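You operate a simulated robot arm through the tools that you are given. There is no shell and no other tool.

The job below is to be done with a simulated two-armed robot. You get a single attempt, and the scene is never put back.

TASK
Pick up the yellow brush with one hand, pass it to the other hand and put it on the left end of the upright's keybed. Set down upright: yellow brush.

The check looks at the end state, three seconds after you hand in, the way a careful person would. Anything else that was tipped, shoved, dropped, spilled or broken makes it a failure.

THE ROBOT
Two 7-joint arms with three-finger grippers on one trunk, on a base that moves. Base frame: it is fixed to the floor where the robot stands at the start and does not move with it; the origin is under the middle of the robot, x ahead of it, y to its left, z up. Units: m, degrees, N and s.
The left shoulder is at the start at [0.041, 0.154, 1.012], the right one opposite. With the tool pointing down near the work surface each hand reaches from about 0.24 to 0.64 m from the robot's upright axis, wherever it stands, measured 20 degrees to its own side. Places, roughly: left end of the upright's keybed (12x15 cm) [-2.16, -1.16, 0.68]; yellow brush (5x3x12 cm) [0.5, 0.1, 0.7]. Payload 2.69 kg a hand.
The TCP of each hand is the grasp point between the finger pads, 0.029 m short of the fingertips. In the tool frame z runs along the fingers and y along their closing line. The gripper opens to 0.12 m; its body begins 0.078 m behind the TCP.
Orientation is told as [roll, pitch, yaw] about the base's x, y, z axes, in that order, counted from this pose: with the fingers straight down and closing along the base's y, the tool's x points along the base's -x, its y along +y and its z along -z.

THE INTERFACE
- The arms move only by the tool send_rows. It takes "left_deltas", "right_deltas" or both (then of equal length, played together; a hand with none holds still); each is a list of rows, each a list of 6 numbers: the shift along the tool's x, y, z in units of 25 mm (1.0 is 25 mm), then the turn, a rotation vector about the tool's x, y, z in units of 4 degrees (1.0 is 4 degrees). In form: [[x, y, z, rx, ry, rz], ...]. A call has 1 to 20 rows; each row shifts and turns the commanded pose from where the row before left it, along the tool's axes as they then stand. "left_claw" and "right_claw" are, for a hand that has rows, the opening in per cent of the stroke, from 0 (shut) to 100 (fully open), set as the call begins (left out, the last holds). A call with a number of a shift or a turn outside -1 to 1 is refused whole. Each row takes 0.2 s and may step no farther than 0.05 m and 8.6 degrees from the row before; otherwise, or with a gripper value out of range, the whole call is refused. Where a pose cannot be reached the arm comes as near as it can. A force on the tool above 40 N (or 10 N above the force at the start of the call, whichever is more), or a blocked arm, ends the call early, and 0.2 s more pass. The fingers move at their own pace (about 0.1362 m/s each) and stop on an object; they squeeze with about 31 N. The grip force told is the motor's: it shows also when the fingers shut on nothing. Time passes only in rows, and 0.2 s behind the last, so rows that do not move let the fingers close. It gives the time, the measured TCP pose, the force on the tool (base axes), the opening and the grip force at its end, in the units of the frame above (readings bear some noise), with the torque about the TCP (base axes, N m) and any sound that the robot's microphone picked up, and new pictures: "show" is both (left out), scene, wrist or none (wrist: the cameras of the hands that moved).
- Cameras (640 x 400 px; columns grow to the right, rows downward): "scene" is now at [0.143, 0.02, 1.1523]; the picture's right is [0.24, -0.97, 0.00], its down [-0.65, -0.16, -0.75] and it looks along [0.72, 0.18, -0.67] (base axes); focal length 274 px, centre (320, 200). "left" rides on the left gripper at [0.063, 0, -0.104] in its tool frame; the picture's right is [0.00, 1.00, 0.00], its down [-0.83, 0.00, -0.56] and it looks along [-0.56, 0.00, 0.83] (tool axes); focal length 275 px, centre (320, 200). "right" rides on the right gripper at [0.063, 0, -0.104] in its tool frame; the picture's right is [0.00, 1.00, 0.00], its down [-0.83, 0.00, -0.56] and it looks along [-0.56, 0.00, 0.83] (tool axes); focal length 275 px, centre (320, 200). There is no depth. A picture from a camera that has moved, and an enlarged one, comes with that camera's place and axes in the base frame and with its lens.
- raise_lower(by): moves the trunk up (or, below 0, down) by that many m; the arms and the scene camera ride with it, the base frame stays. It gives what a move gives, with no picture.
- drive_base(legs): drives the robot by 1 to 6 legs, each [ahead, left, turn to the left] in m, m and degrees, along the robot's own axes; the way and the turn of a leg run together, so that a leg with both is an arc; at most 1.5 m and 180 degrees a leg. The arms and the cameras ride along, it lands a little off, and it stops where it bumps. It gives what a move gives, and a new picture of the scene camera.
- head_to(pan, tilt): turns the head with the scene camera to pan (to the left, within 80 degrees either way) and tilt (down, from -29 to 69), counted from straight ahead of the robot (the tilt from the chest, where the trunk bows). It gives what a move gives, and a new picture of the scene camera.
- inspect(camera, box): a new picture of the part [left, top, right, bottom] of that camera's present view, enlarged. No time passes.
- hand_in(): hands the job in; it is judged then, once.

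Places have to be worked out from the pictures, the camera data and where the tool is seen. Open the grippers and draw the arms clear of the work before you hand the job in, unless the task says otherwise.

The tools are called after ">>>" as a command line: name --argument value ..., lists and objects as JSON in quotes. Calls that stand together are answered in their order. send_rows: Moves the arms, as the interface text tells. Its arguments: {"type":"object","properties":{"left_deltas":{"type":"array"},"left_claw":{"type":"number"},"right_deltas":{"type":"array"},"right_claw":{"type":"number"},"show":{"type":"string","enum":["both","scene","wrist","none"]}},"required":[]} The other tools are called the same way: raise_lower (by) moves the trunk up or down; drive_base (legs) drives the base; head_to (pan, tilt) turns the head that bears the scene camera; inspect (camera, box) takes an enlarged picture of a part of a camera's view; hand_in () hands the job in.

At the start:

```text
clock: 0.0
left_position: [0.454, 0.3203, 0.9001]
left_tool_rot: [0.0, 0.1, 0.0]
left_force: [0.6, -0.2, 0.7]
left_moment: [-0.01, -0.03, 0.02]
left_gripper_width: 0.1199
left_grasp_force: 0.0
right_position: [0.4286, -0.1309, 0.9583]
right_tool_rot: [0.0, -0.1, 0.1]
right_force: [-1.0, -0.4, 0.9]
right_moment: [0.01, 0.02, -0.02]
right_gripper_width: 0.1197
right_grasp_force: 0.0
trunk travel left (down, up): [-0.379, 0.059]
robot x, y, heading: [0.0022, 0.0024, -0.1]
head pan, tilt (commanded): [13.8, 41.8]
```

scene: 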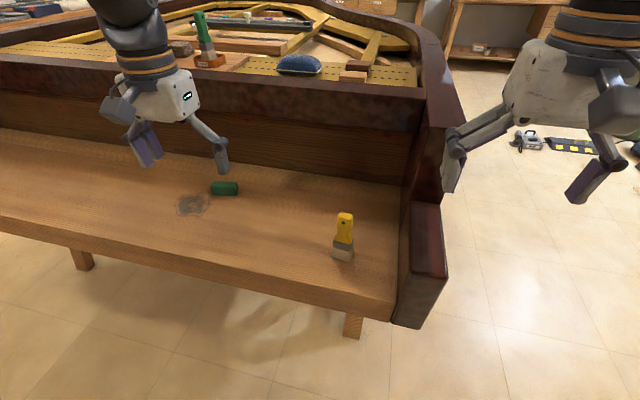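
right: 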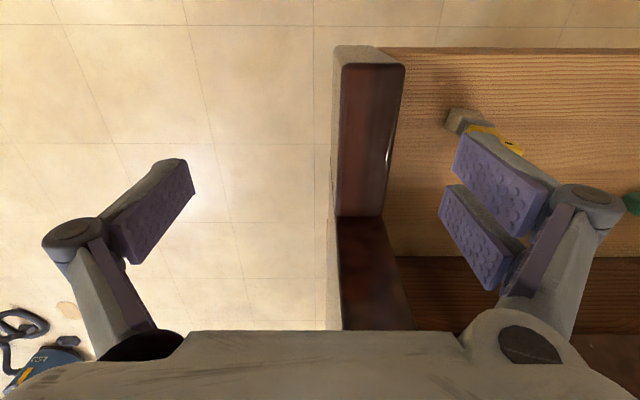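
left: 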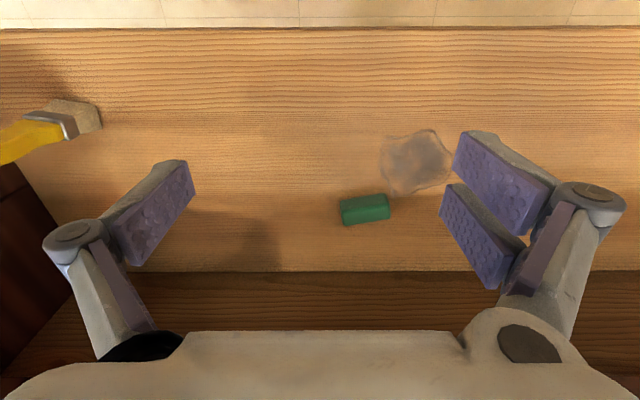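

The brush seems to stand bristles-down on the grand's keybed, near the right cheek block. I'll enlarge the views to judge its place and pose.

>>> inspect --camera "scene" --box '[280, 180, 420, 280]'

>>> inspect --camera "left" --box '[0, 60, 200, 190]'

>>> inspect --camera "right" --box '[400, 80, 560, 200]'

```text
4.00 times, centred on (350, 230) of scene
camera zoom: at [0.143, 0.02, 1.1523], right [0.24, -0.97, 0.0], down [-0.65, -0.16, -0.75], along [0.72, 0.18, -0.67], focal length 1096 px, centre (200, 80)
```

zoom: 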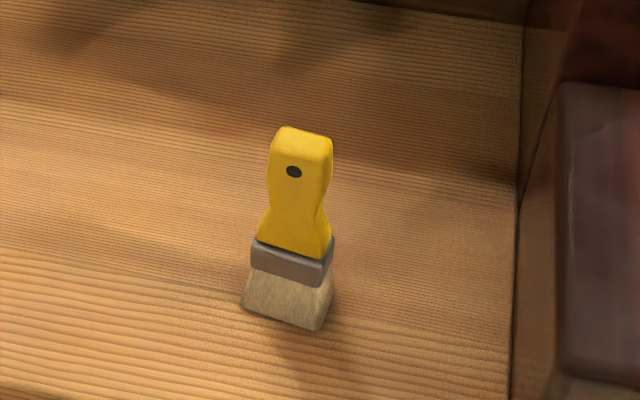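

```text
3.08 times, centred on (100, 125) of left
camera zoom: at [0.3904, 0.3201, 1.0038], right [0.0, 1.0, 0.0], down [0.83, 0.0, 0.56], along [0.56, 0.0, -0.83], focal length 847 px, centre (997, 431)
```

zoom: 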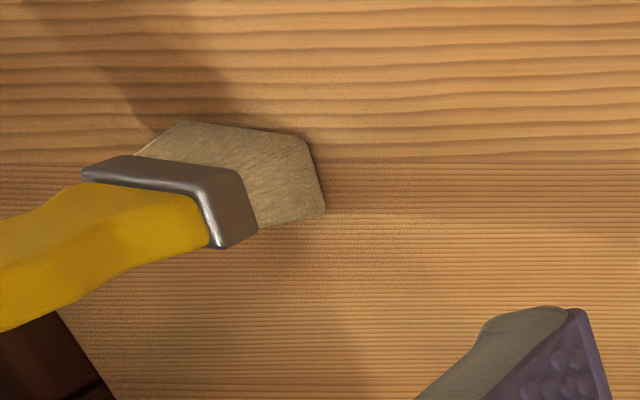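

```text
3.33 times, centred on (480, 140) of right
camera zoom: at [0.366, -0.1304, 1.063], right [0.0, 1.0, 0.0], down [0.83, 0.0, 0.56], along [0.56, 0.0, -0.83], focal length 918 px, centre (-213, 400)
```

zoom: 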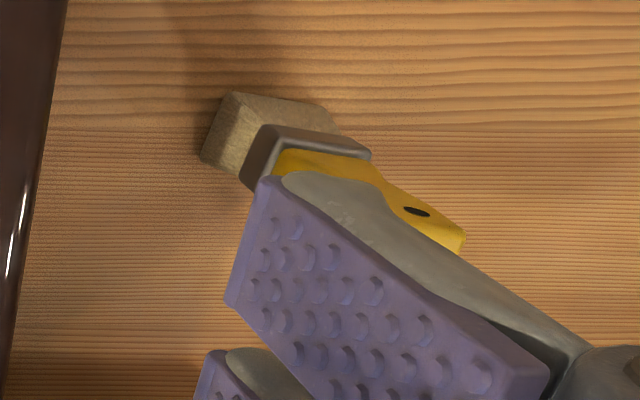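

The two views agree: the brush stands at about (0.48, 0.06), with its base at z≈0.70 and its top at ≈0.82, its wide side roughly along y. Before I choose grasps I'll look around with the head, to learn the way and the shape of the target.

>>> head_to --pan -80 --tilt 20

>>> head_to --pan 80 --tilt 20

```text
clock: 1.7
left_position: [0.4548, 0.3216, 0.9009]
left_tool_rot: [0.1, 0.0, 0.0]
left_force: [0.2, 0.5, 0.0]
left_moment: [-0.03, 0.0, 0.03]
left_gripper_width: 0.12
left_grasp_force: 0.1
right_position: [0.4292, -0.1304, 0.9604]
right_tool_rot: [-0.1, -0.1, 0.0]
right_force: [0.0, -0.7, -0.3]
right_moment: [0.0, 0.0, 0.05]
right_gripper_width: 0.12
right_grasp_force: 0.1
trunk travel left (down, up): [-0.379, 0.059]
robot x, y, heading: [0.0011, -0.0002, 0.2]
head pan, tilt (commanded): [-80.0, 20.0]
camera scene: at [0.0779, -0.0917, 1.1864], right [-0.98, -0.17, 0.0], down [-0.06, 0.34, -0.94], along [0.16, -0.93, -0.34], focal length 274 px, centre (320, 200)
```

scene: 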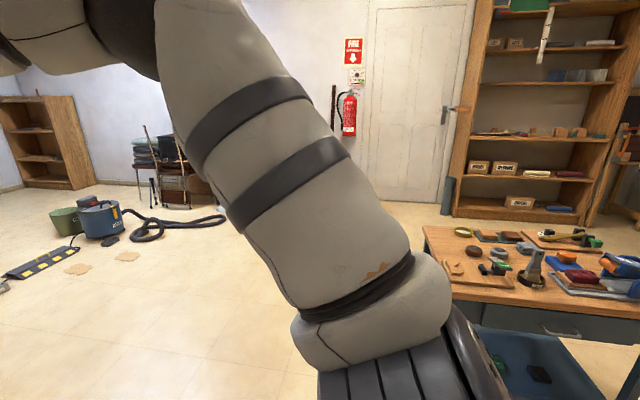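

```text
clock: 4.2
left_position: [0.4541, 0.3195, 0.9007]
left_tool_rot: [0.0, 0.0, 0.0]
left_force: [-0.3, 0.0, 0.2]
left_moment: [0.03, -0.02, 0.03]
left_gripper_width: 0.12
left_grasp_force: 0.1
right_position: [0.4293, -0.1305, 0.9591]
right_tool_rot: [0.0, -0.1, 0.1]
right_force: [0.3, 0.1, -0.7]
right_moment: [-0.02, 0.02, 0.0]
right_gripper_width: 0.1198
right_grasp_force: 0.2
trunk travel left (down, up): [-0.379, 0.059]
robot x, y, heading: [0.0002, 0.0044, 0.1]
head pan, tilt (commanded): [80.0, 20.0]
camera scene: at [0.0778, 0.0917, 1.1864], right [0.98, -0.17, 0.0], down [-0.06, -0.34, -0.94], along [0.16, 0.93, -0.34], focal length 274 px, centre (320, 200)
```

scene: 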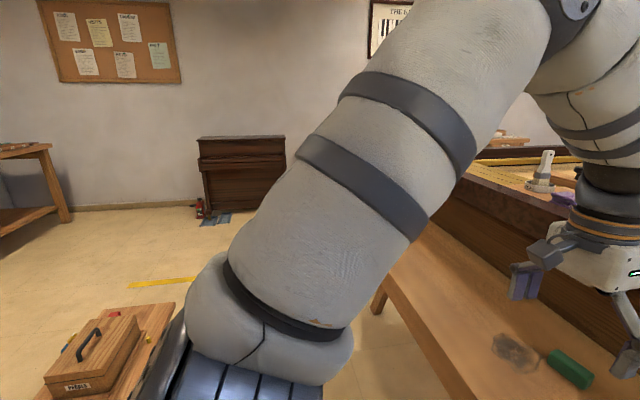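

There is a workbench close on the right-rear and a low bench on the left, so I need to see what is behind before I plan. I'll raise the trunk for clearance, since the hands then sweep well over the brush. Then I'll turn right about 42° to see the upright.

>>> raise_lower --by 0.055

>>> head_to --pan -80 --tilt 20

>>> drive_base --legs '[[0, 0, -42]]'

```text
clock: 5.1
left_position: [0.4545, 0.32, 0.953]
left_tool_rot: [0.1, 0.3, 0.0]
left_force: [0.5, -0.3, -1.1]
left_moment: [0.0, 0.02, -0.01]
left_gripper_width: 0.12
left_grasp_force: 0.1
right_position: [0.4287, -0.1298, 1.0127]
right_tool_rot: [0.0, 0.2, 0.1]
right_force: [-0.1, 0.7, -0.7]
right_moment: [-0.03, 0.01, -0.01]
right_gripper_width: 0.1199
right_grasp_force: 0.0
trunk travel left (down, up): [-0.434, 0.004]
robot x, y, heading: [-0.0023, 0.0007, 0.0]
head pan, tilt (commanded): [80.0, 20.0]
```

```text
clock: 7.6
left_position: [0.4552, 0.3208, 0.9555]
left_tool_rot: [0.1, 0.0, 0.0]
left_force: [-0.6, 0.0, -0.1]
left_moment: [-0.01, 0.0, 0.0]
left_gripper_width: 0.1199
left_grasp_force: 0.1
right_position: [0.4304, -0.1298, 1.0133]
right_tool_rot: [0.1, -0.1, 0.0]
right_force: [0.5, -0.3, 0.1]
right_moment: [-0.03, 0.01, 0.01]
right_gripper_width: 0.12
right_grasp_force: 0.2
trunk travel left (down, up): [-0.434, 0.004]
robot x, y, heading: [-0.0006, 0.0039, 0.0]
head pan, tilt (commanded): [-80.0, 20.0]
camera scene: at [0.0236, -0.0917, 1.2491], right [-0.98, -0.17, 0.0], down [-0.06, 0.34, -0.94], along [0.16, -0.93, -0.34], focal length 274 px, centre (320, 200)
```

scene: 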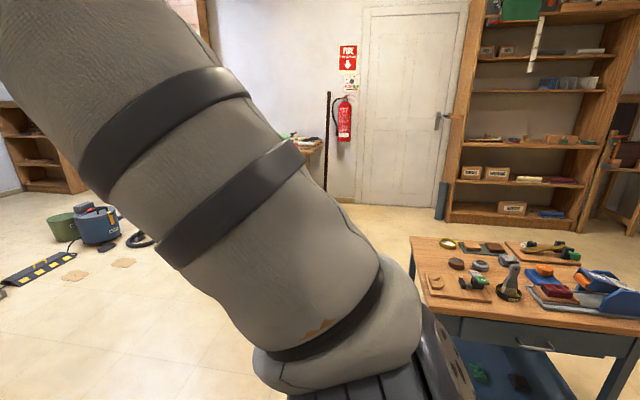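

```text
clock: 9.9
left_position: [0.5531, -0.0667, 0.9552]
left_tool_rot: [-0.1, 0.0, -42.2]
left_force: [-0.4, 0.7, -0.3]
left_moment: [-0.02, 0.03, 0.02]
left_gripper_width: 0.1197
left_grasp_force: 0.1
right_position: [0.2305, -0.3834, 1.0143]
right_tool_rot: [0.0, -0.1, -42.0]
right_force: [0.1, 0.0, 0.2]
right_moment: [-0.03, -0.02, 0.0]
right_gripper_width: 0.12
right_grasp_force: 0.1
trunk travel left (down, up): [-0.434, 0.004]
robot x, y, heading: [-0.0001, 0.0013, -42.5]
head pan, tilt (commanded): [-80.0, 20.0]
camera scene: at [-0.0439, -0.0837, 1.2491], right [-0.85, 0.53, 0.0], down [0.18, 0.29, -0.94], along [-0.5, -0.8, -0.34], focal length 274 px, centre (320, 200)
```

scene: 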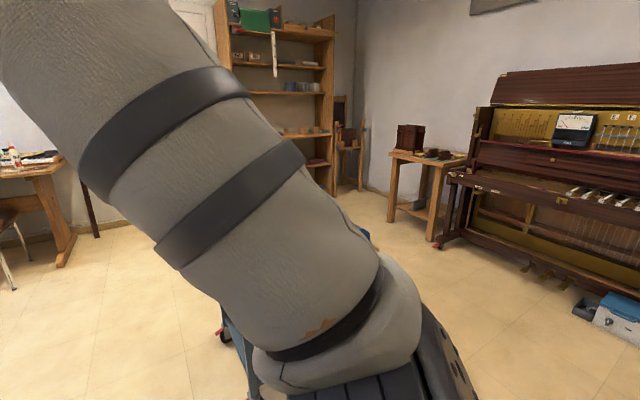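

The upright is in view on the right, with its left end beside a small table. I'll enlarge it.

>>> inspect --camera "scene" --box '[420, 60, 640, 260]'

>>> inspect --camera "scene" --box '[440, 130, 560, 210]'

```text
2.00 times, centred on (530, 160) of scene
camera zoom: at [-0.0439, -0.0837, 1.2491], right [-0.85, 0.53, 0.0], down [0.18, 0.29, -0.94], along [-0.5, -0.8, -0.34], focal length 548 px, centre (-100, 280)
```

zoom: 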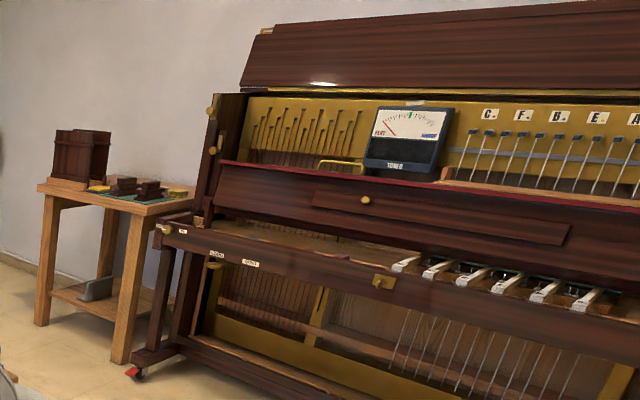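

```text
5.00 times, centred on (500, 170) of scene
camera zoom: at [-0.0439, -0.0837, 1.2491], right [-0.85, 0.53, 0.0], down [0.18, 0.29, -0.94], along [-0.5, -0.8, -0.34], focal length 1370 px, centre (-580, 350)
```

zoom: 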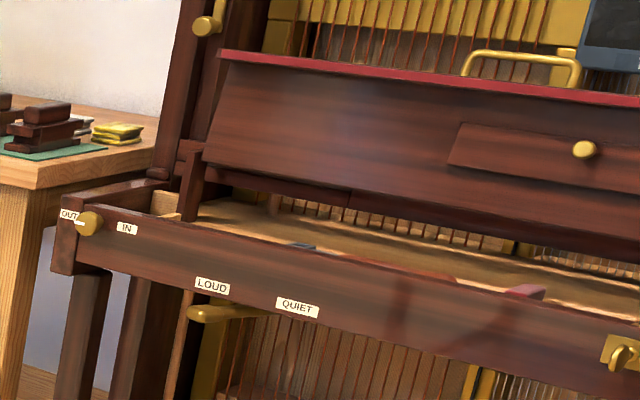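

The target spot lies behind a raised key slip and in front of the fallboard, so setting down from above with a top grip is best. So the left hand will take the brush low from its left side, and the right hand will then take the handle top from above. I turn back to the grand.

>>> drive_base --legs '[[0, 0, 42.4]]'

>>> head_to --pan 12 --tilt 45

```text
clock: 12.2
left_position: [0.458, 0.3146, 0.9553]
left_tool_rot: [0.0, 0.0, -0.6]
left_force: [-0.1, -0.6, 0.5]
left_moment: [-0.03, 0.0, 0.01]
left_gripper_width: 0.12
left_grasp_force: 0.1
right_position: [0.4265, -0.1353, 1.0134]
right_tool_rot: [0.0, 0.0, -0.7]
right_force: [-0.1, -0.5, -0.6]
right_moment: [-0.01, 0.0, 0.03]
right_gripper_width: 0.12
right_grasp_force: 0.1
trunk travel left (down, up): [-0.434, 0.004]
robot x, y, heading: [-0.0, 0.0005, -0.5]
head pan, tilt (commanded): [-80.0, 20.0]
camera scene: at [0.0224, -0.0919, 1.2492], right [-0.99, -0.16, 0.0], down [-0.06, 0.34, -0.94], along [0.15, -0.93, -0.34], focal length 274 px, centre (320, 200)
```

scene: 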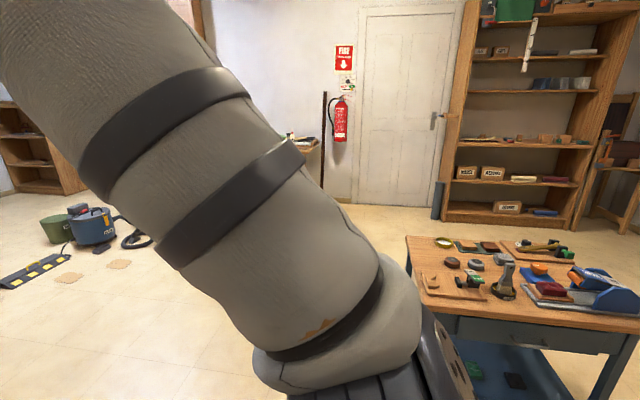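

```text
clock: 13.9
left_position: [0.4594, 0.3151, 0.9541]
left_tool_rot: [0.1, 0.0, -0.7]
left_force: [0.1, -0.1, -0.1]
left_moment: [0.02, 0.0, 0.0]
left_gripper_width: 0.1197
left_grasp_force: 0.0
right_position: [0.4275, -0.136, 1.0142]
right_tool_rot: [-0.1, -0.2, -0.7]
right_force: [-1.1, -0.1, -0.2]
right_moment: [0.01, 0.02, 0.01]
right_gripper_width: 0.12
right_grasp_force: 0.1
trunk travel left (down, up): [-0.434, 0.004]
robot x, y, heading: [0.0021, 0.0013, -0.5]
head pan, tilt (commanded): [12.0, 45.0]
camera scene: at [0.0871, 0.0158, 1.2105], right [0.2, -0.98, 0.0], down [-0.69, -0.14, -0.71], along [0.69, 0.14, -0.71], focal length 274 px, centre (320, 200)
```

scene: 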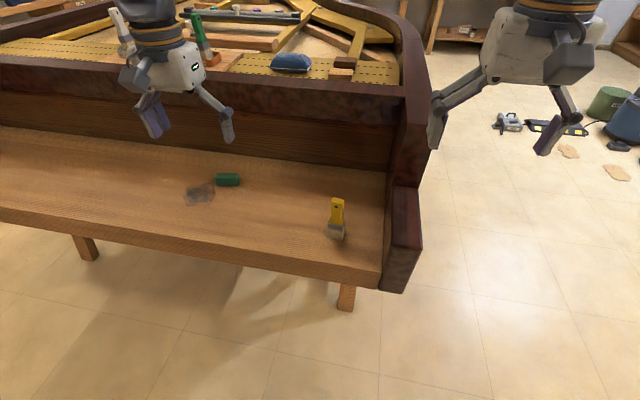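

I'll close the right gripper in free air to learn the finger geometry, and enlarge the brush from this new viewpoint to refine its place and yaw.

>>> send_rows --right_deltas '[[0, 0, 0, 0, 0, 0], [0, 0, 0, 0, 0, 0], [0, 0, 0, 0, 0, 0], [0, 0, 0, 0, 0, 0]]' --right_claw 0 --show "both"

>>> inspect --camera "scene" --box '[290, 180, 390, 250]'

>>> inspect --camera "right" --box '[180, 100, 460, 300]'

>>> inspect --camera "left" --box '[0, 50, 160, 170]'

```text
clock: 14.9
left_position: [0.4582, 0.3143, 0.9552]
left_tool_rot: [-0.1, 0.0, -0.8]
left_force: [-0.2, 0.2, -0.9]
left_moment: [0.01, -0.02, 0.02]
left_gripper_width: 0.1202
left_grasp_force: 0.0
right_position: [0.426, -0.1354, 1.0141]
right_tool_rot: [0.1, -0.1, -0.6]
right_force: [-0.4, 0.6, 0.5]
right_moment: [0.0, -0.01, 0.0]
right_gripper_width: 0.0
right_grasp_force: 28.6
trunk travel left (down, up): [-0.434, 0.004]
robot x, y, heading: [0.0018, 0.0004, -0.7]
head pan, tilt (commanded): [12.0, 45.0]
camera scene: at [0.0871, 0.0158, 1.2105], right [0.2, -0.98, 0.0], down [-0.69, -0.14, -0.71], along [0.69, 0.14, -0.71], focal length 274 px, centre (320, 200)
camera right: at [0.3643, -0.135, 1.1181], right [0.01, 1.0, 0.0], down [0.83, -0.01, 0.56], along [0.56, 0.0, -0.83], focal length 275 px, centre (320, 200)
```

scene: 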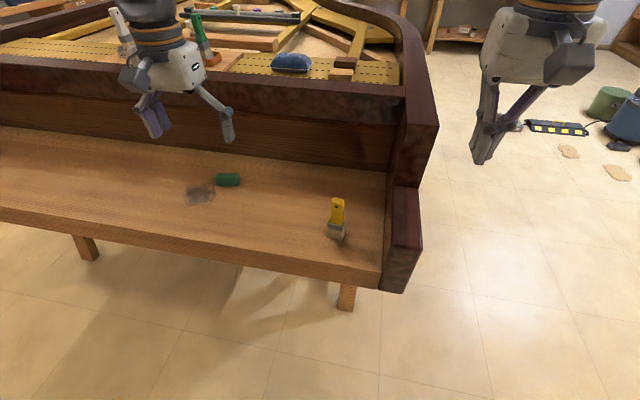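
right: 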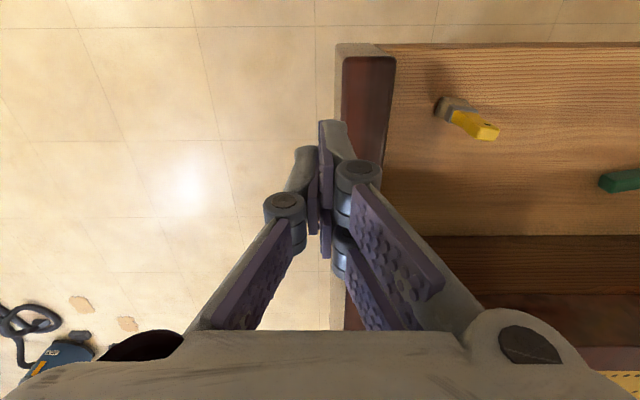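

```text
5.71 times, centred on (340, 215) of scene
camera zoom: at [0.0871, 0.0158, 1.2105], right [0.2, -0.98, 0.0], down [-0.69, -0.14, -0.71], along [0.69, 0.14, -0.71], focal length 1566 px, centre (206, 114)
```

zoom: 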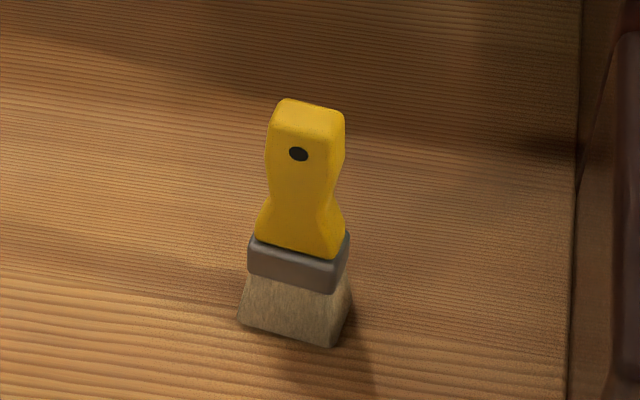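

```text
2.00 times, centred on (320, 200) of right
camera zoom: at [0.3643, -0.135, 1.1181], right [0.01, 1.0, 0.0], down [0.83, -0.01, 0.56], along [0.56, 0.0, -0.83], focal length 551 px, centre (320, 200)
```

zoom: 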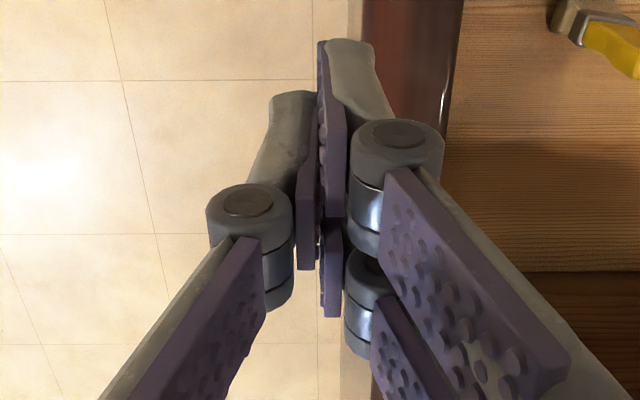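

```text
3.33 times, centred on (80, 110) of left
camera zoom: at [0.3944, 0.3152, 1.0589], right [0.02, 1.0, 0.0], down [0.83, -0.01, 0.56], along [0.56, -0.01, -0.83], focal length 918 px, centre (1120, 500)
```

zoom: 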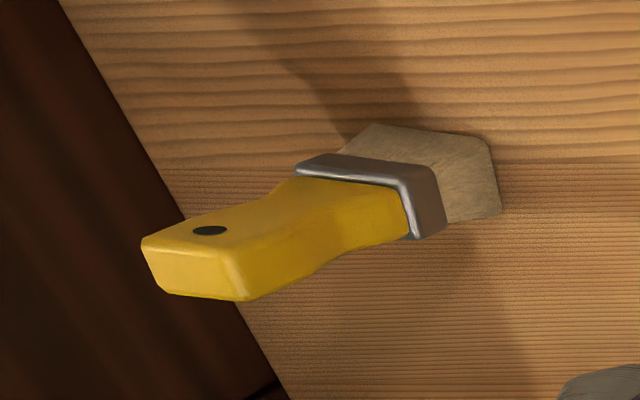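

The fingers span about ±2.3 cm across, and the brush centre is about (0.479, 0.058) with yaw ≈ −9.5°. I lower the trunk back, then shift the left hand right and start yawing it so its camera ends on top when the fingers point right.

>>> raise_lower --by -0.055

>>> send_rows --left_deltas '[[0, -0.92, 0, 0, 0, 0], [0, -0.92, 0, 0, 0, 0], [0, -0.92, 0, 0, 0, 0], [0, -0.92, 0, 0, 0, 0], [0, -0.92, 0, 0, 0, 0], [0, 0, 0, 0, 0, -1], [0, 0, 0, 0, 0, -1], [0, 0, 0, 0, 0, -1], [0, 0, 0, 0, 0, -1], [0, 0, 0, 0, 0, -1], [0, 0, 0, 0, 0, -1], [0, 0, 0, 0, 0, -1], [0, 0, 0, 0, 0, -1], [0, 0, 0, 0, 0, -1], [0, 0, 0, 0, 0, -1], [0, 0, 0, 0, 0, -1], [0, 0, 0, 0, 0, -1], [0, 0, 0, 0, 0, -1], [0, 0, 0, 0, 0, -1], [0, 0, 0, 0, 0, -1]]' --show "both"

```text
clock: 15.9
left_position: [0.4577, 0.3154, 0.9005]
left_tool_rot: [-0.1, 0.0, -0.7]
left_force: [-0.9, 0.0, 0.1]
left_moment: [-0.04, -0.02, 0.0]
left_gripper_width: 0.12
left_grasp_force: 0.1
right_position: [0.4268, -0.1346, 0.9596]
right_tool_rot: [0.0, -0.2, -0.6]
right_force: [0.0, 0.0, 0.3]
right_moment: [-0.03, -0.01, -0.02]
right_gripper_width: 0.0001
right_grasp_force: 28.4
trunk travel left (down, up): [-0.379, 0.059]
robot x, y, heading: [-0.0013, 0.0023, -0.8]
head pan, tilt (commanded): [12.0, 45.0]
```

```text
clock: 20.1
left_position: [0.4566, 0.1997, 0.9002]
left_tool_rot: [0.0, 0.1, 59.5]
left_force: [-0.2, 0.1, 0.4]
left_moment: [0.0, -0.01, -0.02]
left_gripper_width: 0.1201
left_grasp_force: 0.0
right_position: [0.428, -0.1355, 0.9602]
right_tool_rot: [0.0, -0.1, -0.8]
right_force: [-0.3, 0.1, 0.0]
right_moment: [0.0, 0.01, -0.01]
right_gripper_width: 0.0001
right_grasp_force: 28.2
trunk travel left (down, up): [-0.379, 0.059]
robot x, y, heading: [0.003, 0.0004, -1.0]
head pan, tilt (commanded): [12.0, 45.0]
camera scene: at [0.1416, 0.0044, 1.1457], right [0.07, -1.0, 0.0], down [-0.72, -0.05, -0.69], along [0.69, 0.04, -0.72], focal length 274 px, centre (320, 200)
camera left: at [0.4235, 0.1453, 1.0047], right [-0.86, 0.51, 0.0], down [0.42, 0.72, 0.55], along [0.28, 0.47, -0.83], focal length 275 px, centre (320, 200)
```

scene: 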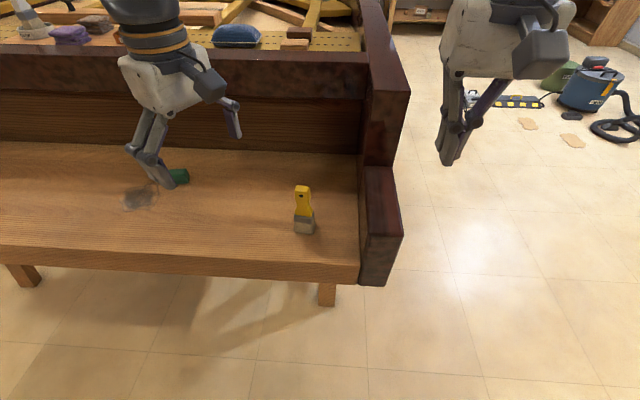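
left: 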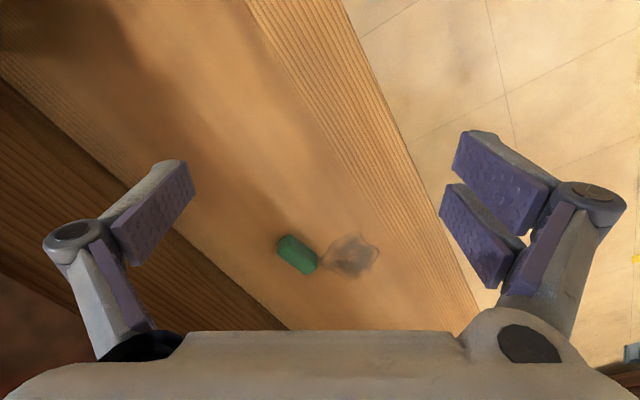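

Yaw is at 59.5°. I'll finish it to about 80.5° and start tilting the fingers to point right, toward the brush.

>>> send_rows --left_deltas '[[0, 0, 0, 0, 0, -1], [0, 0, 0, 0, 0, -1], [0, 0, 0, 0, 0, -1], [0, 0, 0, 0, 0, -1], [0, 0, 0, 0, 0, -1], [0, 0, 0, 0, 0, -0.25], [0, 0, 0, 0, 1, 0], [0, 0, 0, 0, 1, 0], [0, 0, 0, 0, 1, 0], [0, 0, 0, 0, 1, 0], [0, 0, 0, 0, 1, 0], [0, 0, 0, 0, 1, 0], [0, 0, 0, 0, 1, 0], [0, 0, 0, 0, 1, 0]]' --show "both"

```text
clock: 23.1
left_position: [0.4572, 0.2001, 0.9004]
left_tool_rot: [-0.1, 32.0, 80.1]
left_force: [-0.6, -0.7, 0.9]
left_moment: [-0.02, 0.02, 0.0]
left_gripper_width: 0.12
left_grasp_force: 0.1
right_position: [0.4274, -0.1357, 0.9584]
right_tool_rot: [0.0, 0.0, -0.7]
right_force: [0.4, -0.5, -0.5]
right_moment: [-0.02, -0.01, 0.02]
right_gripper_width: 0.0001
right_grasp_force: 28.1
trunk travel left (down, up): [-0.379, 0.059]
robot x, y, heading: [-0.0005, 0.0006, -0.5]
head pan, tilt (commanded): [12.0, 45.0]
camera scene: at [0.1414, 0.0154, 1.1477], right [0.2, -0.98, 0.0], down [-0.69, -0.14, -0.71], along [0.69, 0.14, -0.71], focal length 274 px, centre (320, 200)
camera left: at [0.4566, 0.2016, 1.0215], right [-0.98, 0.17, 0.0], down [0.17, 0.98, 0.03], along [0.01, 0.03, -1.0], focal length 275 px, centre (320, 200)
```

scene: 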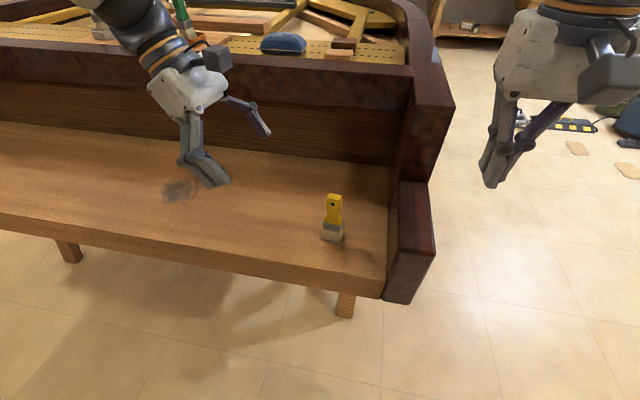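
left: 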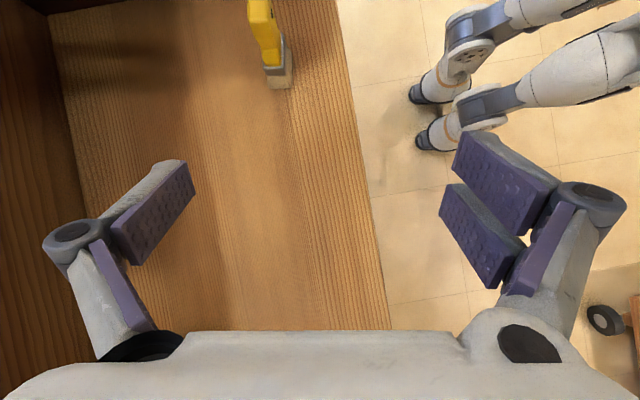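

The tilt is working: 32° now. I'll continue to 65°, so the fingers point right and 25° downward.

>>> send_rows --left_deltas '[[0, 0, 0, 0, 1, 0], [0, 0, 0, 0, 1, 0], [0, 0, 0, 0, 1, 0], [0, 0, 0, 0, 1, 0], [0, 0, 0, 0, 1, 0], [0, 0, 0, 0, 1, 0], [0, 0, 0, 0, 1, 0], [0, 0, 0, 0, 1, 0], [0, 0, 0, 0, 0.25, 0]]' --show "both"

```text
clock: 25.1
left_position: [0.4574, 0.1988, 0.9015]
left_tool_rot: [-0.1, 65.1, 80.1]
left_force: [-0.2, -0.1, 0.0]
left_moment: [0.0, 0.0, 0.01]
left_gripper_width: 0.1203
left_grasp_force: 0.1
right_position: [0.4268, -0.1362, 0.9596]
right_tool_rot: [0.0, -0.1, -0.7]
right_force: [0.0, 0.1, -0.5]
right_moment: [0.0, 0.0, 0.02]
right_gripper_width: 0.0
right_grasp_force: 28.6
trunk travel left (down, up): [-0.379, 0.059]
robot x, y, heading: [-0.0018, -0.0008, -0.7]
head pan, tilt (commanded): [12.0, 45.0]
camera scene: at [0.1413, 0.0151, 1.1477], right [0.2, -0.98, 0.0], down [-0.69, -0.14, -0.71], along [0.69, 0.14, -0.71], focal length 274 px, centre (320, 200)
camera left: at [0.4674, 0.2659, 1.001], right [-0.99, 0.17, 0.0], down [0.15, 0.84, -0.52], along [-0.08, -0.51, -0.85], focal length 275 px, centre (320, 200)
```

scene: 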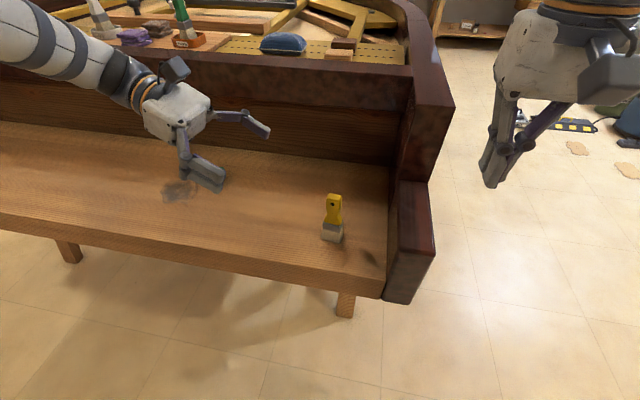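
left: 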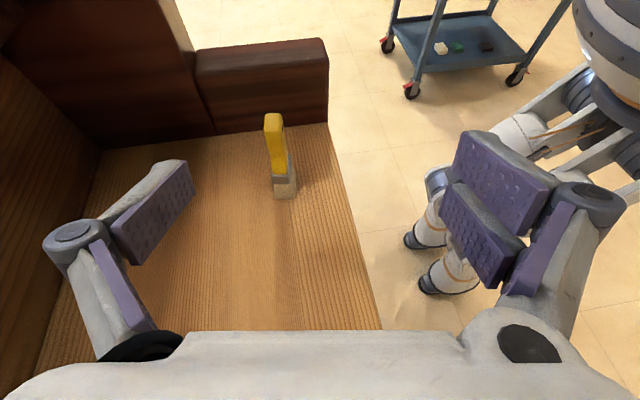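

The left hand now points right and 25° down with its camera on top; the bench behind me is a wheeled cart, so I'll keep clear of it. I descend to a staging pose about 12 cm to the left of the brush, at z≈0.76.

>>> send_rows --left_deltas '[[-0.6085, -0.2275, 0.3695, 0, 0, 0], [-0.6085, -0.2275, 0.3695, 0, 0, 0], [-0.6085, -0.2275, 0.3695, 0, 0, 0], [-0.6085, -0.2275, 0.3695, 0, 0, 0], [-0.6085, -0.2275, 0.3695, 0, 0, 0], [-0.6085, -0.2275, 0.3695, 0, 0, 0], [-0.6085, -0.2275, 0.3695, 0, 0, 0], [-0.6085, -0.2275, 0.3695, 0, 0, 0]]' --show "both"

```text
clock: 26.9
left_position: [0.5004, 0.177, 0.7569]
left_tool_rot: [0.0, 65.1, 80.4]
left_force: [0.0, 0.5, -0.3]
left_moment: [-0.02, 0.02, -0.01]
left_gripper_width: 0.1199
left_grasp_force: 0.0
right_position: [0.428, -0.1356, 0.9597]
right_tool_rot: [0.0, -0.2, -0.7]
right_force: [-0.3, 0.4, 0.3]
right_moment: [-0.01, -0.01, 0.0]
right_gripper_width: 0.0
right_grasp_force: 28.1
trunk travel left (down, up): [-0.379, 0.059]
robot x, y, heading: [-0.0032, 0.0008, -0.5]
head pan, tilt (commanded): [12.0, 45.0]
camera scene: at [0.1416, 0.0152, 1.1477], right [0.2, -0.98, 0.0], down [-0.69, -0.14, -0.71], along [0.69, 0.14, -0.71], focal length 274 px, centre (320, 200)
camera left: at [0.5107, 0.2435, 0.8593], right [-0.99, 0.17, 0.0], down [0.15, 0.84, -0.52], along [-0.09, -0.51, -0.86], focal length 275 px, centre (320, 200)
```

scene: 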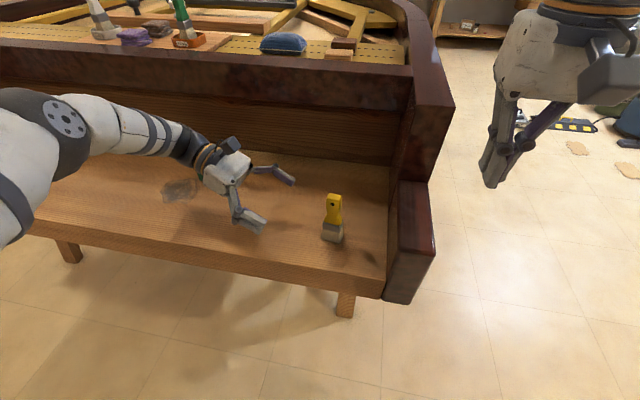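
left: 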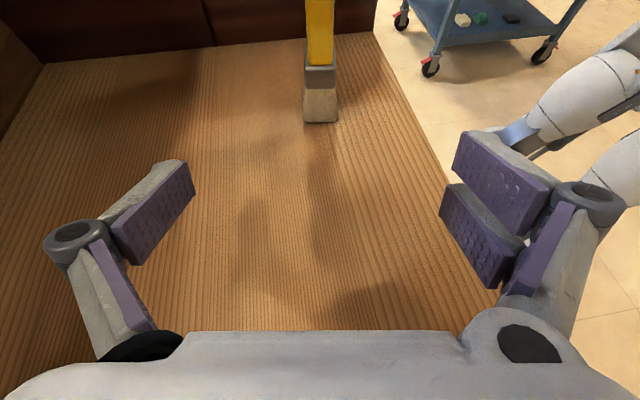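

The brush is centred between the open fingers in the wrist view and lined up. I check where the green block is relative to the left hand before I go lower.

>>> inspect --camera "scene" --box '[140, 110, 360, 260]'

```text
2.67 times, centred on (250, 185) of scene
camera zoom: at [0.1416, 0.0152, 1.1477], right [0.2, -0.98, 0.0], down [-0.69, -0.14, -0.71], along [0.69, 0.14, -0.71], focal length 731 px, centre (507, 240)
```

zoom: 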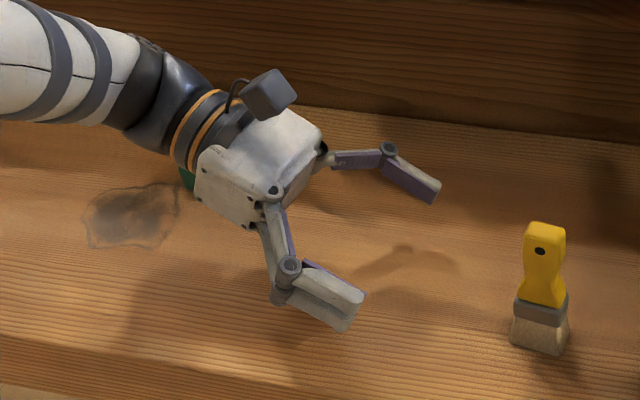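

The block lies under the wrist with clearance, and moving right leads away from it. I advance along the brush's wide axis so the grasp point reaches the ferrule at z≈0.748, with the fingers straddling the brush.

>>> send_rows --left_deltas '[[0.2453, 0.0067, 0.651, 0, 0, 0], [0.2453, 0.0067, 0.651, 0, 0, 0], [0.2453, 0.0067, 0.651, 0, 0, 0], [0.2453, 0.0067, 0.651, 0, 0, 0], [0.2453, 0.0067, 0.651, 0, 0, 0], [0.2453, 0.0067, 0.651, 0, 0, 0], [0.2453, 0.0067, 0.651, 0, 0, 0]]' --show "both"

>>> inspect --camera "scene" --box '[210, 150, 410, 280]'

```text
clock: 28.5
left_position: [0.4767, 0.058, 0.7509]
left_tool_rot: [-0.1, 65.0, 80.2]
left_force: [0.1, 0.1, 0.8]
left_moment: [-0.01, -0.03, -0.04]
left_gripper_width: 0.12
left_grasp_force: 0.1
right_position: [0.4272, -0.136, 0.9592]
right_tool_rot: [0.0, -0.1, -0.6]
right_force: [-0.1, -0.2, -0.3]
right_moment: [0.0, 0.02, 0.01]
right_gripper_width: 0.0001
right_grasp_force: 28.7
trunk travel left (down, up): [-0.379, 0.059]
robot x, y, heading: [0.0017, -0.0026, -0.8]
head pan, tilt (commanded): [12.0, 45.0]
camera scene: at [0.1414, 0.015, 1.1477], right [0.2, -0.98, 0.0], down [-0.69, -0.14, -0.71], along [0.69, 0.14, -0.71], focal length 274 px, centre (320, 200)
camera left: at [0.4871, 0.1241, 0.8511], right [-0.99, 0.17, 0.0], down [0.15, 0.84, -0.52], along [-0.08, -0.51, -0.86], focal length 275 px, centre (320, 200)
```

scene: 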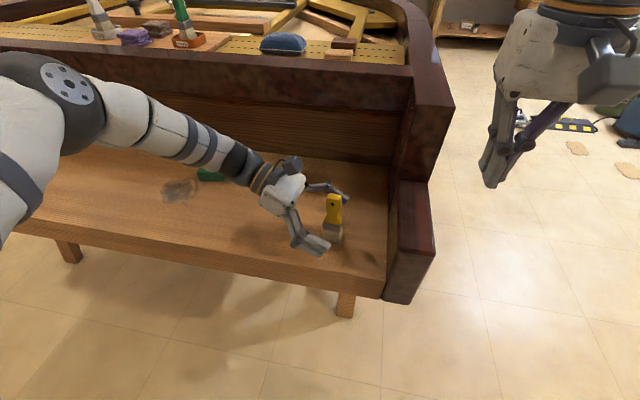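
left: 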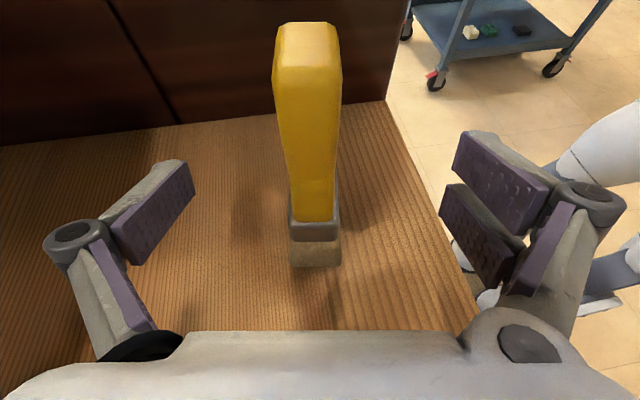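

```text
3.08 times, centred on (310, 215) of scene
camera zoom: at [0.1414, 0.015, 1.1477], right [0.2, -0.98, 0.0], down [-0.69, -0.14, -0.71], along [0.69, 0.14, -0.71], focal length 843 px, centre (351, 154)
```

zoom: 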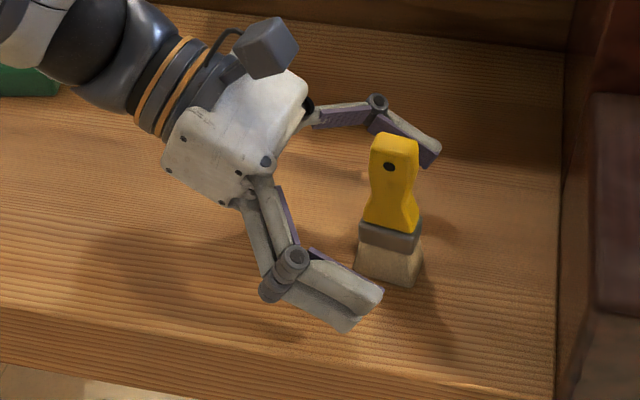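

The brush stands centred between the pads. I nudge 3–4 mm lower and 2 mm toward the brush axis, then close the left gripper.

>>> send_rows --left_deltas '[[-0.15, -0.07, 0.07, 0, 0, 0], [0, 0, 0, 0, 0, 0]]' --show "none"

>>> send_rows --left_deltas '[[0, 0, 0, 0, 0, 0], [0, 0, 0, 0, 0, 0], [0, 0, 0, 0, 0, 0], [0, 0, 0, 0, 0, 0], [0, 0, 0, 0, 0, 0]]' --left_claw 0 --show "both"

>>> inspect --camera "scene" --box '[250, 170, 400, 270]'

```text
clock: 29.1
left_position: [0.4792, 0.0564, 0.7454]
left_tool_rot: [0.0, 65.0, 80.2]
left_force: [-0.6, -0.2, -0.8]
left_moment: [-0.01, -0.05, 0.01]
left_gripper_width: 0.1203
left_grasp_force: 0.0
right_position: [0.4268, -0.1362, 0.9582]
right_tool_rot: [0.0, 0.0, -0.7]
right_force: [0.0, 0.1, 0.0]
right_moment: [-0.01, -0.01, -0.01]
right_gripper_width: 0.0
right_grasp_force: 28.4
trunk travel left (down, up): [-0.379, 0.059]
robot x, y, heading: [0.0006, 0.001, -0.5]
head pan, tilt (commanded): [12.0, 45.0]
```

```text
clock: 30.3
left_position: [0.4789, 0.0554, 0.7456]
left_tool_rot: [-0.1, 65.0, 80.2]
left_force: [-1.1, -0.7, 2.4]
left_moment: [-0.1, 0.15, -0.04]
left_gripper_width: 0.0221
left_grasp_force: 30.9
right_position: [0.4273, -0.1359, 0.9592]
right_tool_rot: [0.0, -0.1, -0.7]
right_force: [0.0, 0.0, 0.4]
right_moment: [0.0, 0.02, -0.05]
right_gripper_width: 0.0
right_grasp_force: 28.0
trunk travel left (down, up): [-0.379, 0.059]
robot x, y, heading: [0.002, 0.0026, -0.7]
head pan, tilt (commanded): [12.0, 45.0]
camera scene: at [0.1411, 0.0151, 1.1478], right [0.2, -0.98, 0.0], down [-0.69, -0.14, -0.71], along [0.69, 0.14, -0.71], focal length 274 px, centre (320, 200)
camera left: at [0.4891, 0.1232, 0.8468], right [-0.99, 0.17, 0.0], down [0.15, 0.84, -0.52], along [-0.08, -0.51, -0.85], focal length 275 px, centre (320, 200)
```

scene: 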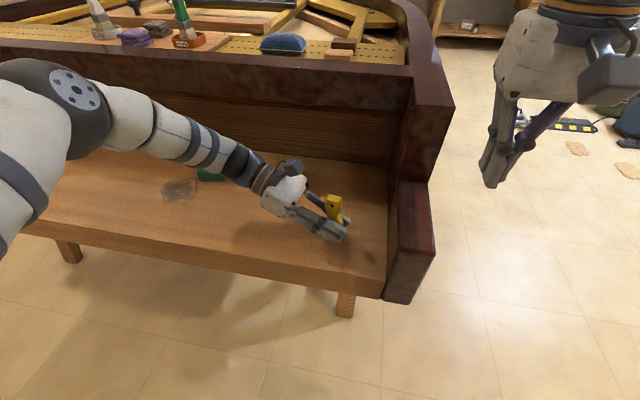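
left: 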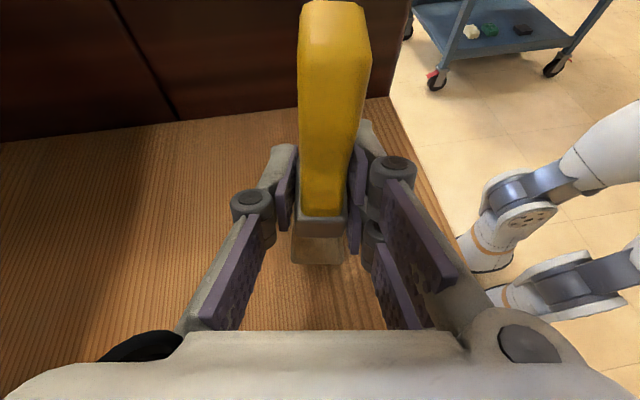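

```text
4.00 times, centred on (325, 220) of scene
camera zoom: at [0.1411, 0.0151, 1.1478], right [0.2, -0.98, 0.0], down [-0.69, -0.14, -0.71], along [0.69, 0.14, -0.71], focal length 1096 px, centre (300, 120)
```

zoom: 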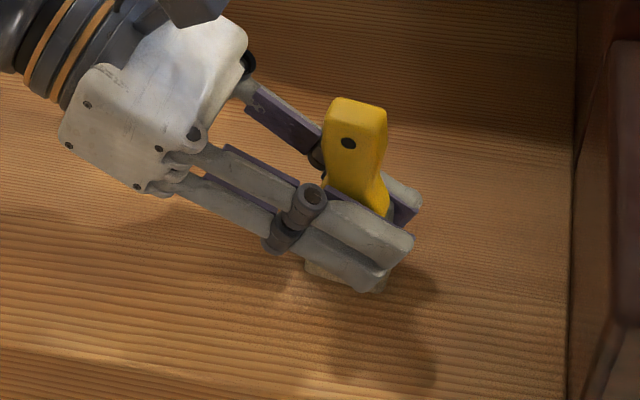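

Gripped: the width is 22 mm on the ferrule at full grip force. I lift the brush straight up about 13 cm with the left hand.

>>> send_rows --left_deltas '[[0.36, 0, -0.168, 0, 0, 0], [0.59, 0, -0.274, 0, 0, 0], [0.59, 0, -0.274, 0, 0, 0], [0.59, 0, -0.274, 0, 0, 0], [0.59, 0, -0.274, 0, 0, 0], [0.59, 0, -0.274, 0, 0, 0], [0.59, 0, -0.274, 0, 0, 0], [0.59, 0, -0.274, 0, 0, 0], [0.36, 0, -0.168, 0, 0, 0]]' --show "both"

>>> inspect --camera "scene" --box '[250, 100, 430, 220]'

```text
clock: 32.3
left_position: [0.4792, 0.0565, 0.8798]
left_tool_rot: [0.0, 65.0, 80.3]
left_force: [-0.4, -0.2, -0.3]
left_moment: [-0.01, 0.0, -0.02]
left_gripper_width: 0.0222
left_grasp_force: 30.5
right_position: [0.427, -0.1353, 0.959]
right_tool_rot: [0.0, -0.1, -0.7]
right_force: [0.1, 0.1, 0.0]
right_moment: [0.01, 0.01, -0.01]
right_gripper_width: 0.0
right_grasp_force: 28.5
trunk travel left (down, up): [-0.379, 0.059]
robot x, y, heading: [-0.0009, 0.0014, -0.9]
head pan, tilt (commanded): [12.0, 45.0]
camera scene: at [0.1413, 0.0151, 1.1477], right [0.2, -0.98, 0.0], down [-0.69, -0.14, -0.71], along [0.69, 0.14, -0.71], focal length 274 px, centre (320, 200)
camera left: at [0.4895, 0.1227, 0.9796], right [-0.99, 0.17, 0.0], down [0.15, 0.84, -0.52], along [-0.09, -0.51, -0.86], focal length 275 px, centre (320, 200)
```

scene: 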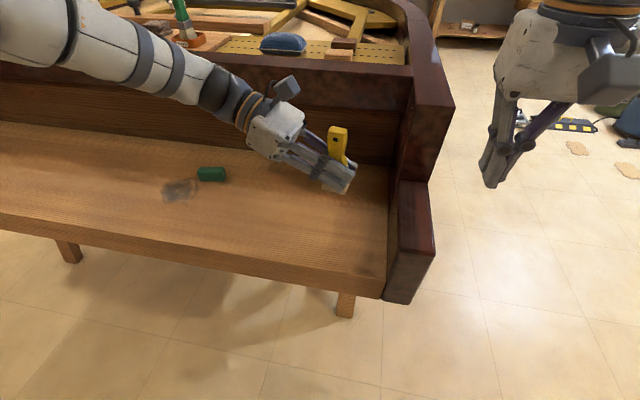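
left: 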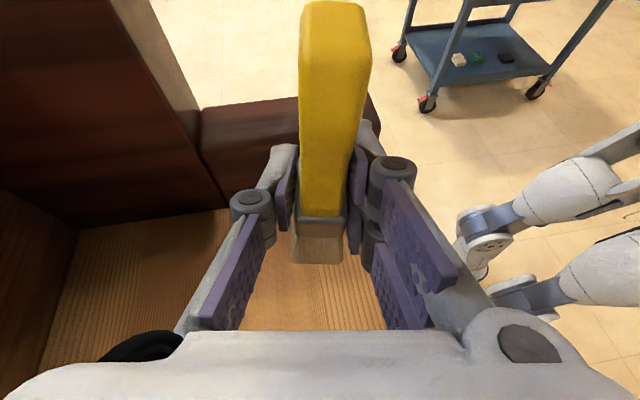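

```text
3.33 times, centred on (340, 160) of scene
camera zoom: at [0.1413, 0.0151, 1.1477], right [0.2, -0.98, 0.0], down [-0.69, -0.14, -0.71], along [0.69, 0.14, -0.71], focal length 914 px, centre (253, 333)
```

zoom: 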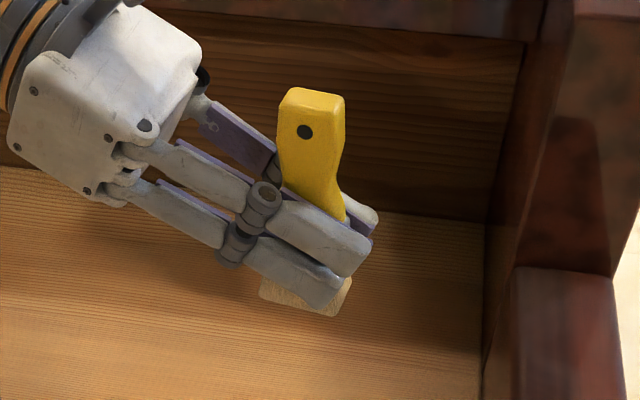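

The brush is lifted and still upright, its top at about z 0.947. Now I open the right hand and yaw it, so that it will close across the handle's flat faces.

>>> send_rows --right_deltas '[[0, 0, 0, 0, 0, 1], [0, 0, 0, 0, 0, 1], [0, 0, 0, 0, 0, 1], [0, 0, 0, 0, 0, 1], [0, 0, 0, 0, 0, 1], [0, 0, 0, 0, 0, 1], [0, 0, 0, 0, 0, 1], [0, 0, 0, 0, 0, 1], [0, 0, 0, 0, 0, 1], [0, 0, 0, 0, 0, 1], [0, 0, 0, 0, 0, 1], [0, 0, 0, 0, 0, 1], [0, 0, 0, 0, 0, 1], [0, 0, 0, 0, 0, 1], [0, 0, 0, 0, 0, 1], [0, 0, 0, 0, 0, 1], [0, 0, 0, 0, 0, 1], [0, 0, 0, 0, 0, 1], [0, 0, 0, 0, 0, 1], [0, 0, 0, 0, 0, 1]]' --right_claw 100 --show "both"

```text
clock: 36.5
left_position: [0.4782, 0.0557, 0.8782]
left_tool_rot: [0.0, 65.1, 80.3]
left_force: [0.5, -0.3, -0.3]
left_moment: [-0.03, -0.01, 0.0]
left_gripper_width: 0.0221
left_grasp_force: 31.1
right_position: [0.4275, -0.1352, 0.9594]
right_tool_rot: [0.0, 0.0, -80.8]
right_force: [-0.5, -1.0, 0.3]
right_moment: [-0.01, 0.0, 0.01]
right_gripper_width: 0.1201
right_grasp_force: 0.1
trunk travel left (down, up): [-0.379, 0.059]
robot x, y, heading: [-0.0031, -0.0036, -0.8]
head pan, tilt (commanded): [12.0, 45.0]
camera scene: at [0.1414, 0.0152, 1.1477], right [0.2, -0.98, 0.0], down [-0.69, -0.14, -0.71], along [0.69, 0.14, -0.71], focal length 274 px, centre (320, 200)
camera right: at [0.4175, -0.0728, 1.0634], right [0.99, 0.16, 0.0], down [0.14, -0.82, 0.56], along [0.09, -0.55, -0.83], focal length 275 px, centre (320, 200)
```

scene: 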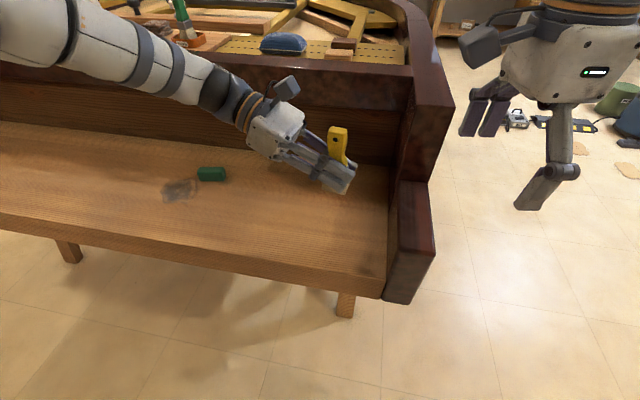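
right: 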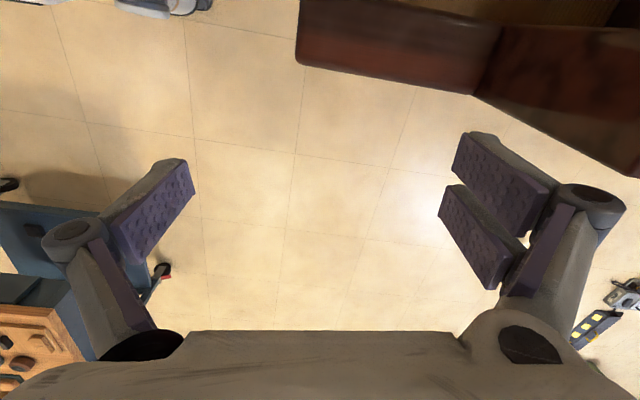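

Right-hand yaw is −80.8°. I finish to about −99.7° while raising 10 cm, then tilt it 25° so its fingers point down and slightly left, square to the left hand.

>>> send_rows --right_deltas '[[0, 0, -1, 0, 0, 1], [0, 0, -1, 0, 0, 1], [0, 0, -1, 0, 0, 1], [0, 0, -1, 0, 0, 1], [0, 0, 0, 0, 0, 0.72], [0, 0, 0, 0, 1, 0], [0, 0, 0, 0, 1, 0], [0, 0, 0, 0, 1, 0], [0, 0, 0, 0, 1, 0], [0, 0, 0, 0, 1, 0], [0, 0, 0, 0, 1, 0], [0, 0, 0, 0, 0.25, 0]]' --show "both"

```text
clock: 39.1
left_position: [0.4791, 0.0571, 0.8798]
left_tool_rot: [0.0, 65.0, 80.3]
left_force: [-0.4, 0.5, -0.8]
left_moment: [0.01, -0.01, -0.01]
left_gripper_width: 0.0222
left_grasp_force: 30.9
right_position: [0.4266, -0.1359, 1.0595]
right_tool_rot: [0.1, 25.2, -99.6]
right_force: [0.3, -0.4, 0.9]
right_moment: [0.04, 0.01, -0.01]
right_gripper_width: 0.1199
right_grasp_force: 0.0
trunk travel left (down, up): [-0.379, 0.059]
robot x, y, heading: [-0.0004, 0.0006, -0.7]
head pan, tilt (commanded): [12.0, 45.0]
camera scene: at [0.1414, 0.0152, 1.1477], right [0.2, -0.98, 0.0], down [-0.69, -0.14, -0.71], along [0.69, 0.14, -0.71], focal length 274 px, centre (320, 200)
camera right: at [0.4287, -0.1221, 1.1796], right [0.99, -0.16, 0.0], down [-0.16, -0.98, 0.15], along [-0.02, -0.15, -0.99], focal length 275 px, centre (320, 200)
```

scene: 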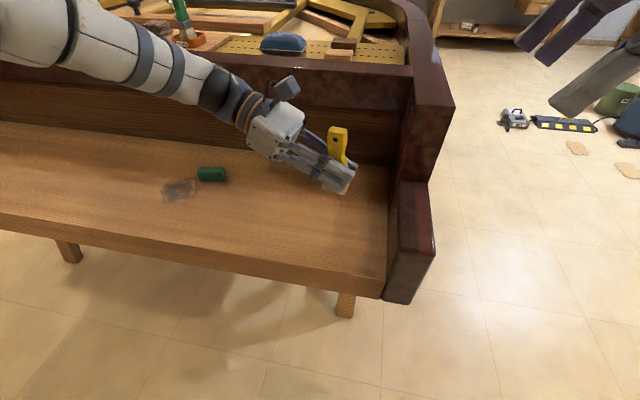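
right: 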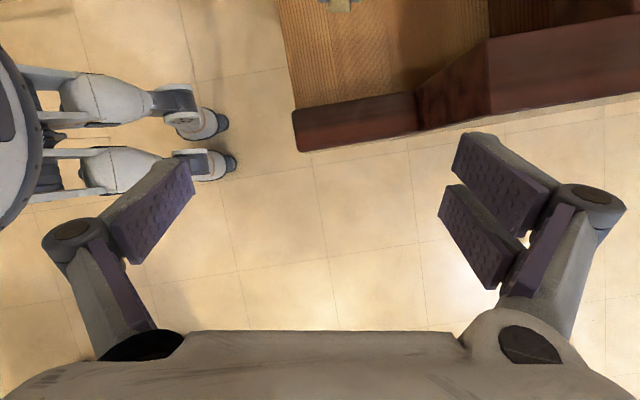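

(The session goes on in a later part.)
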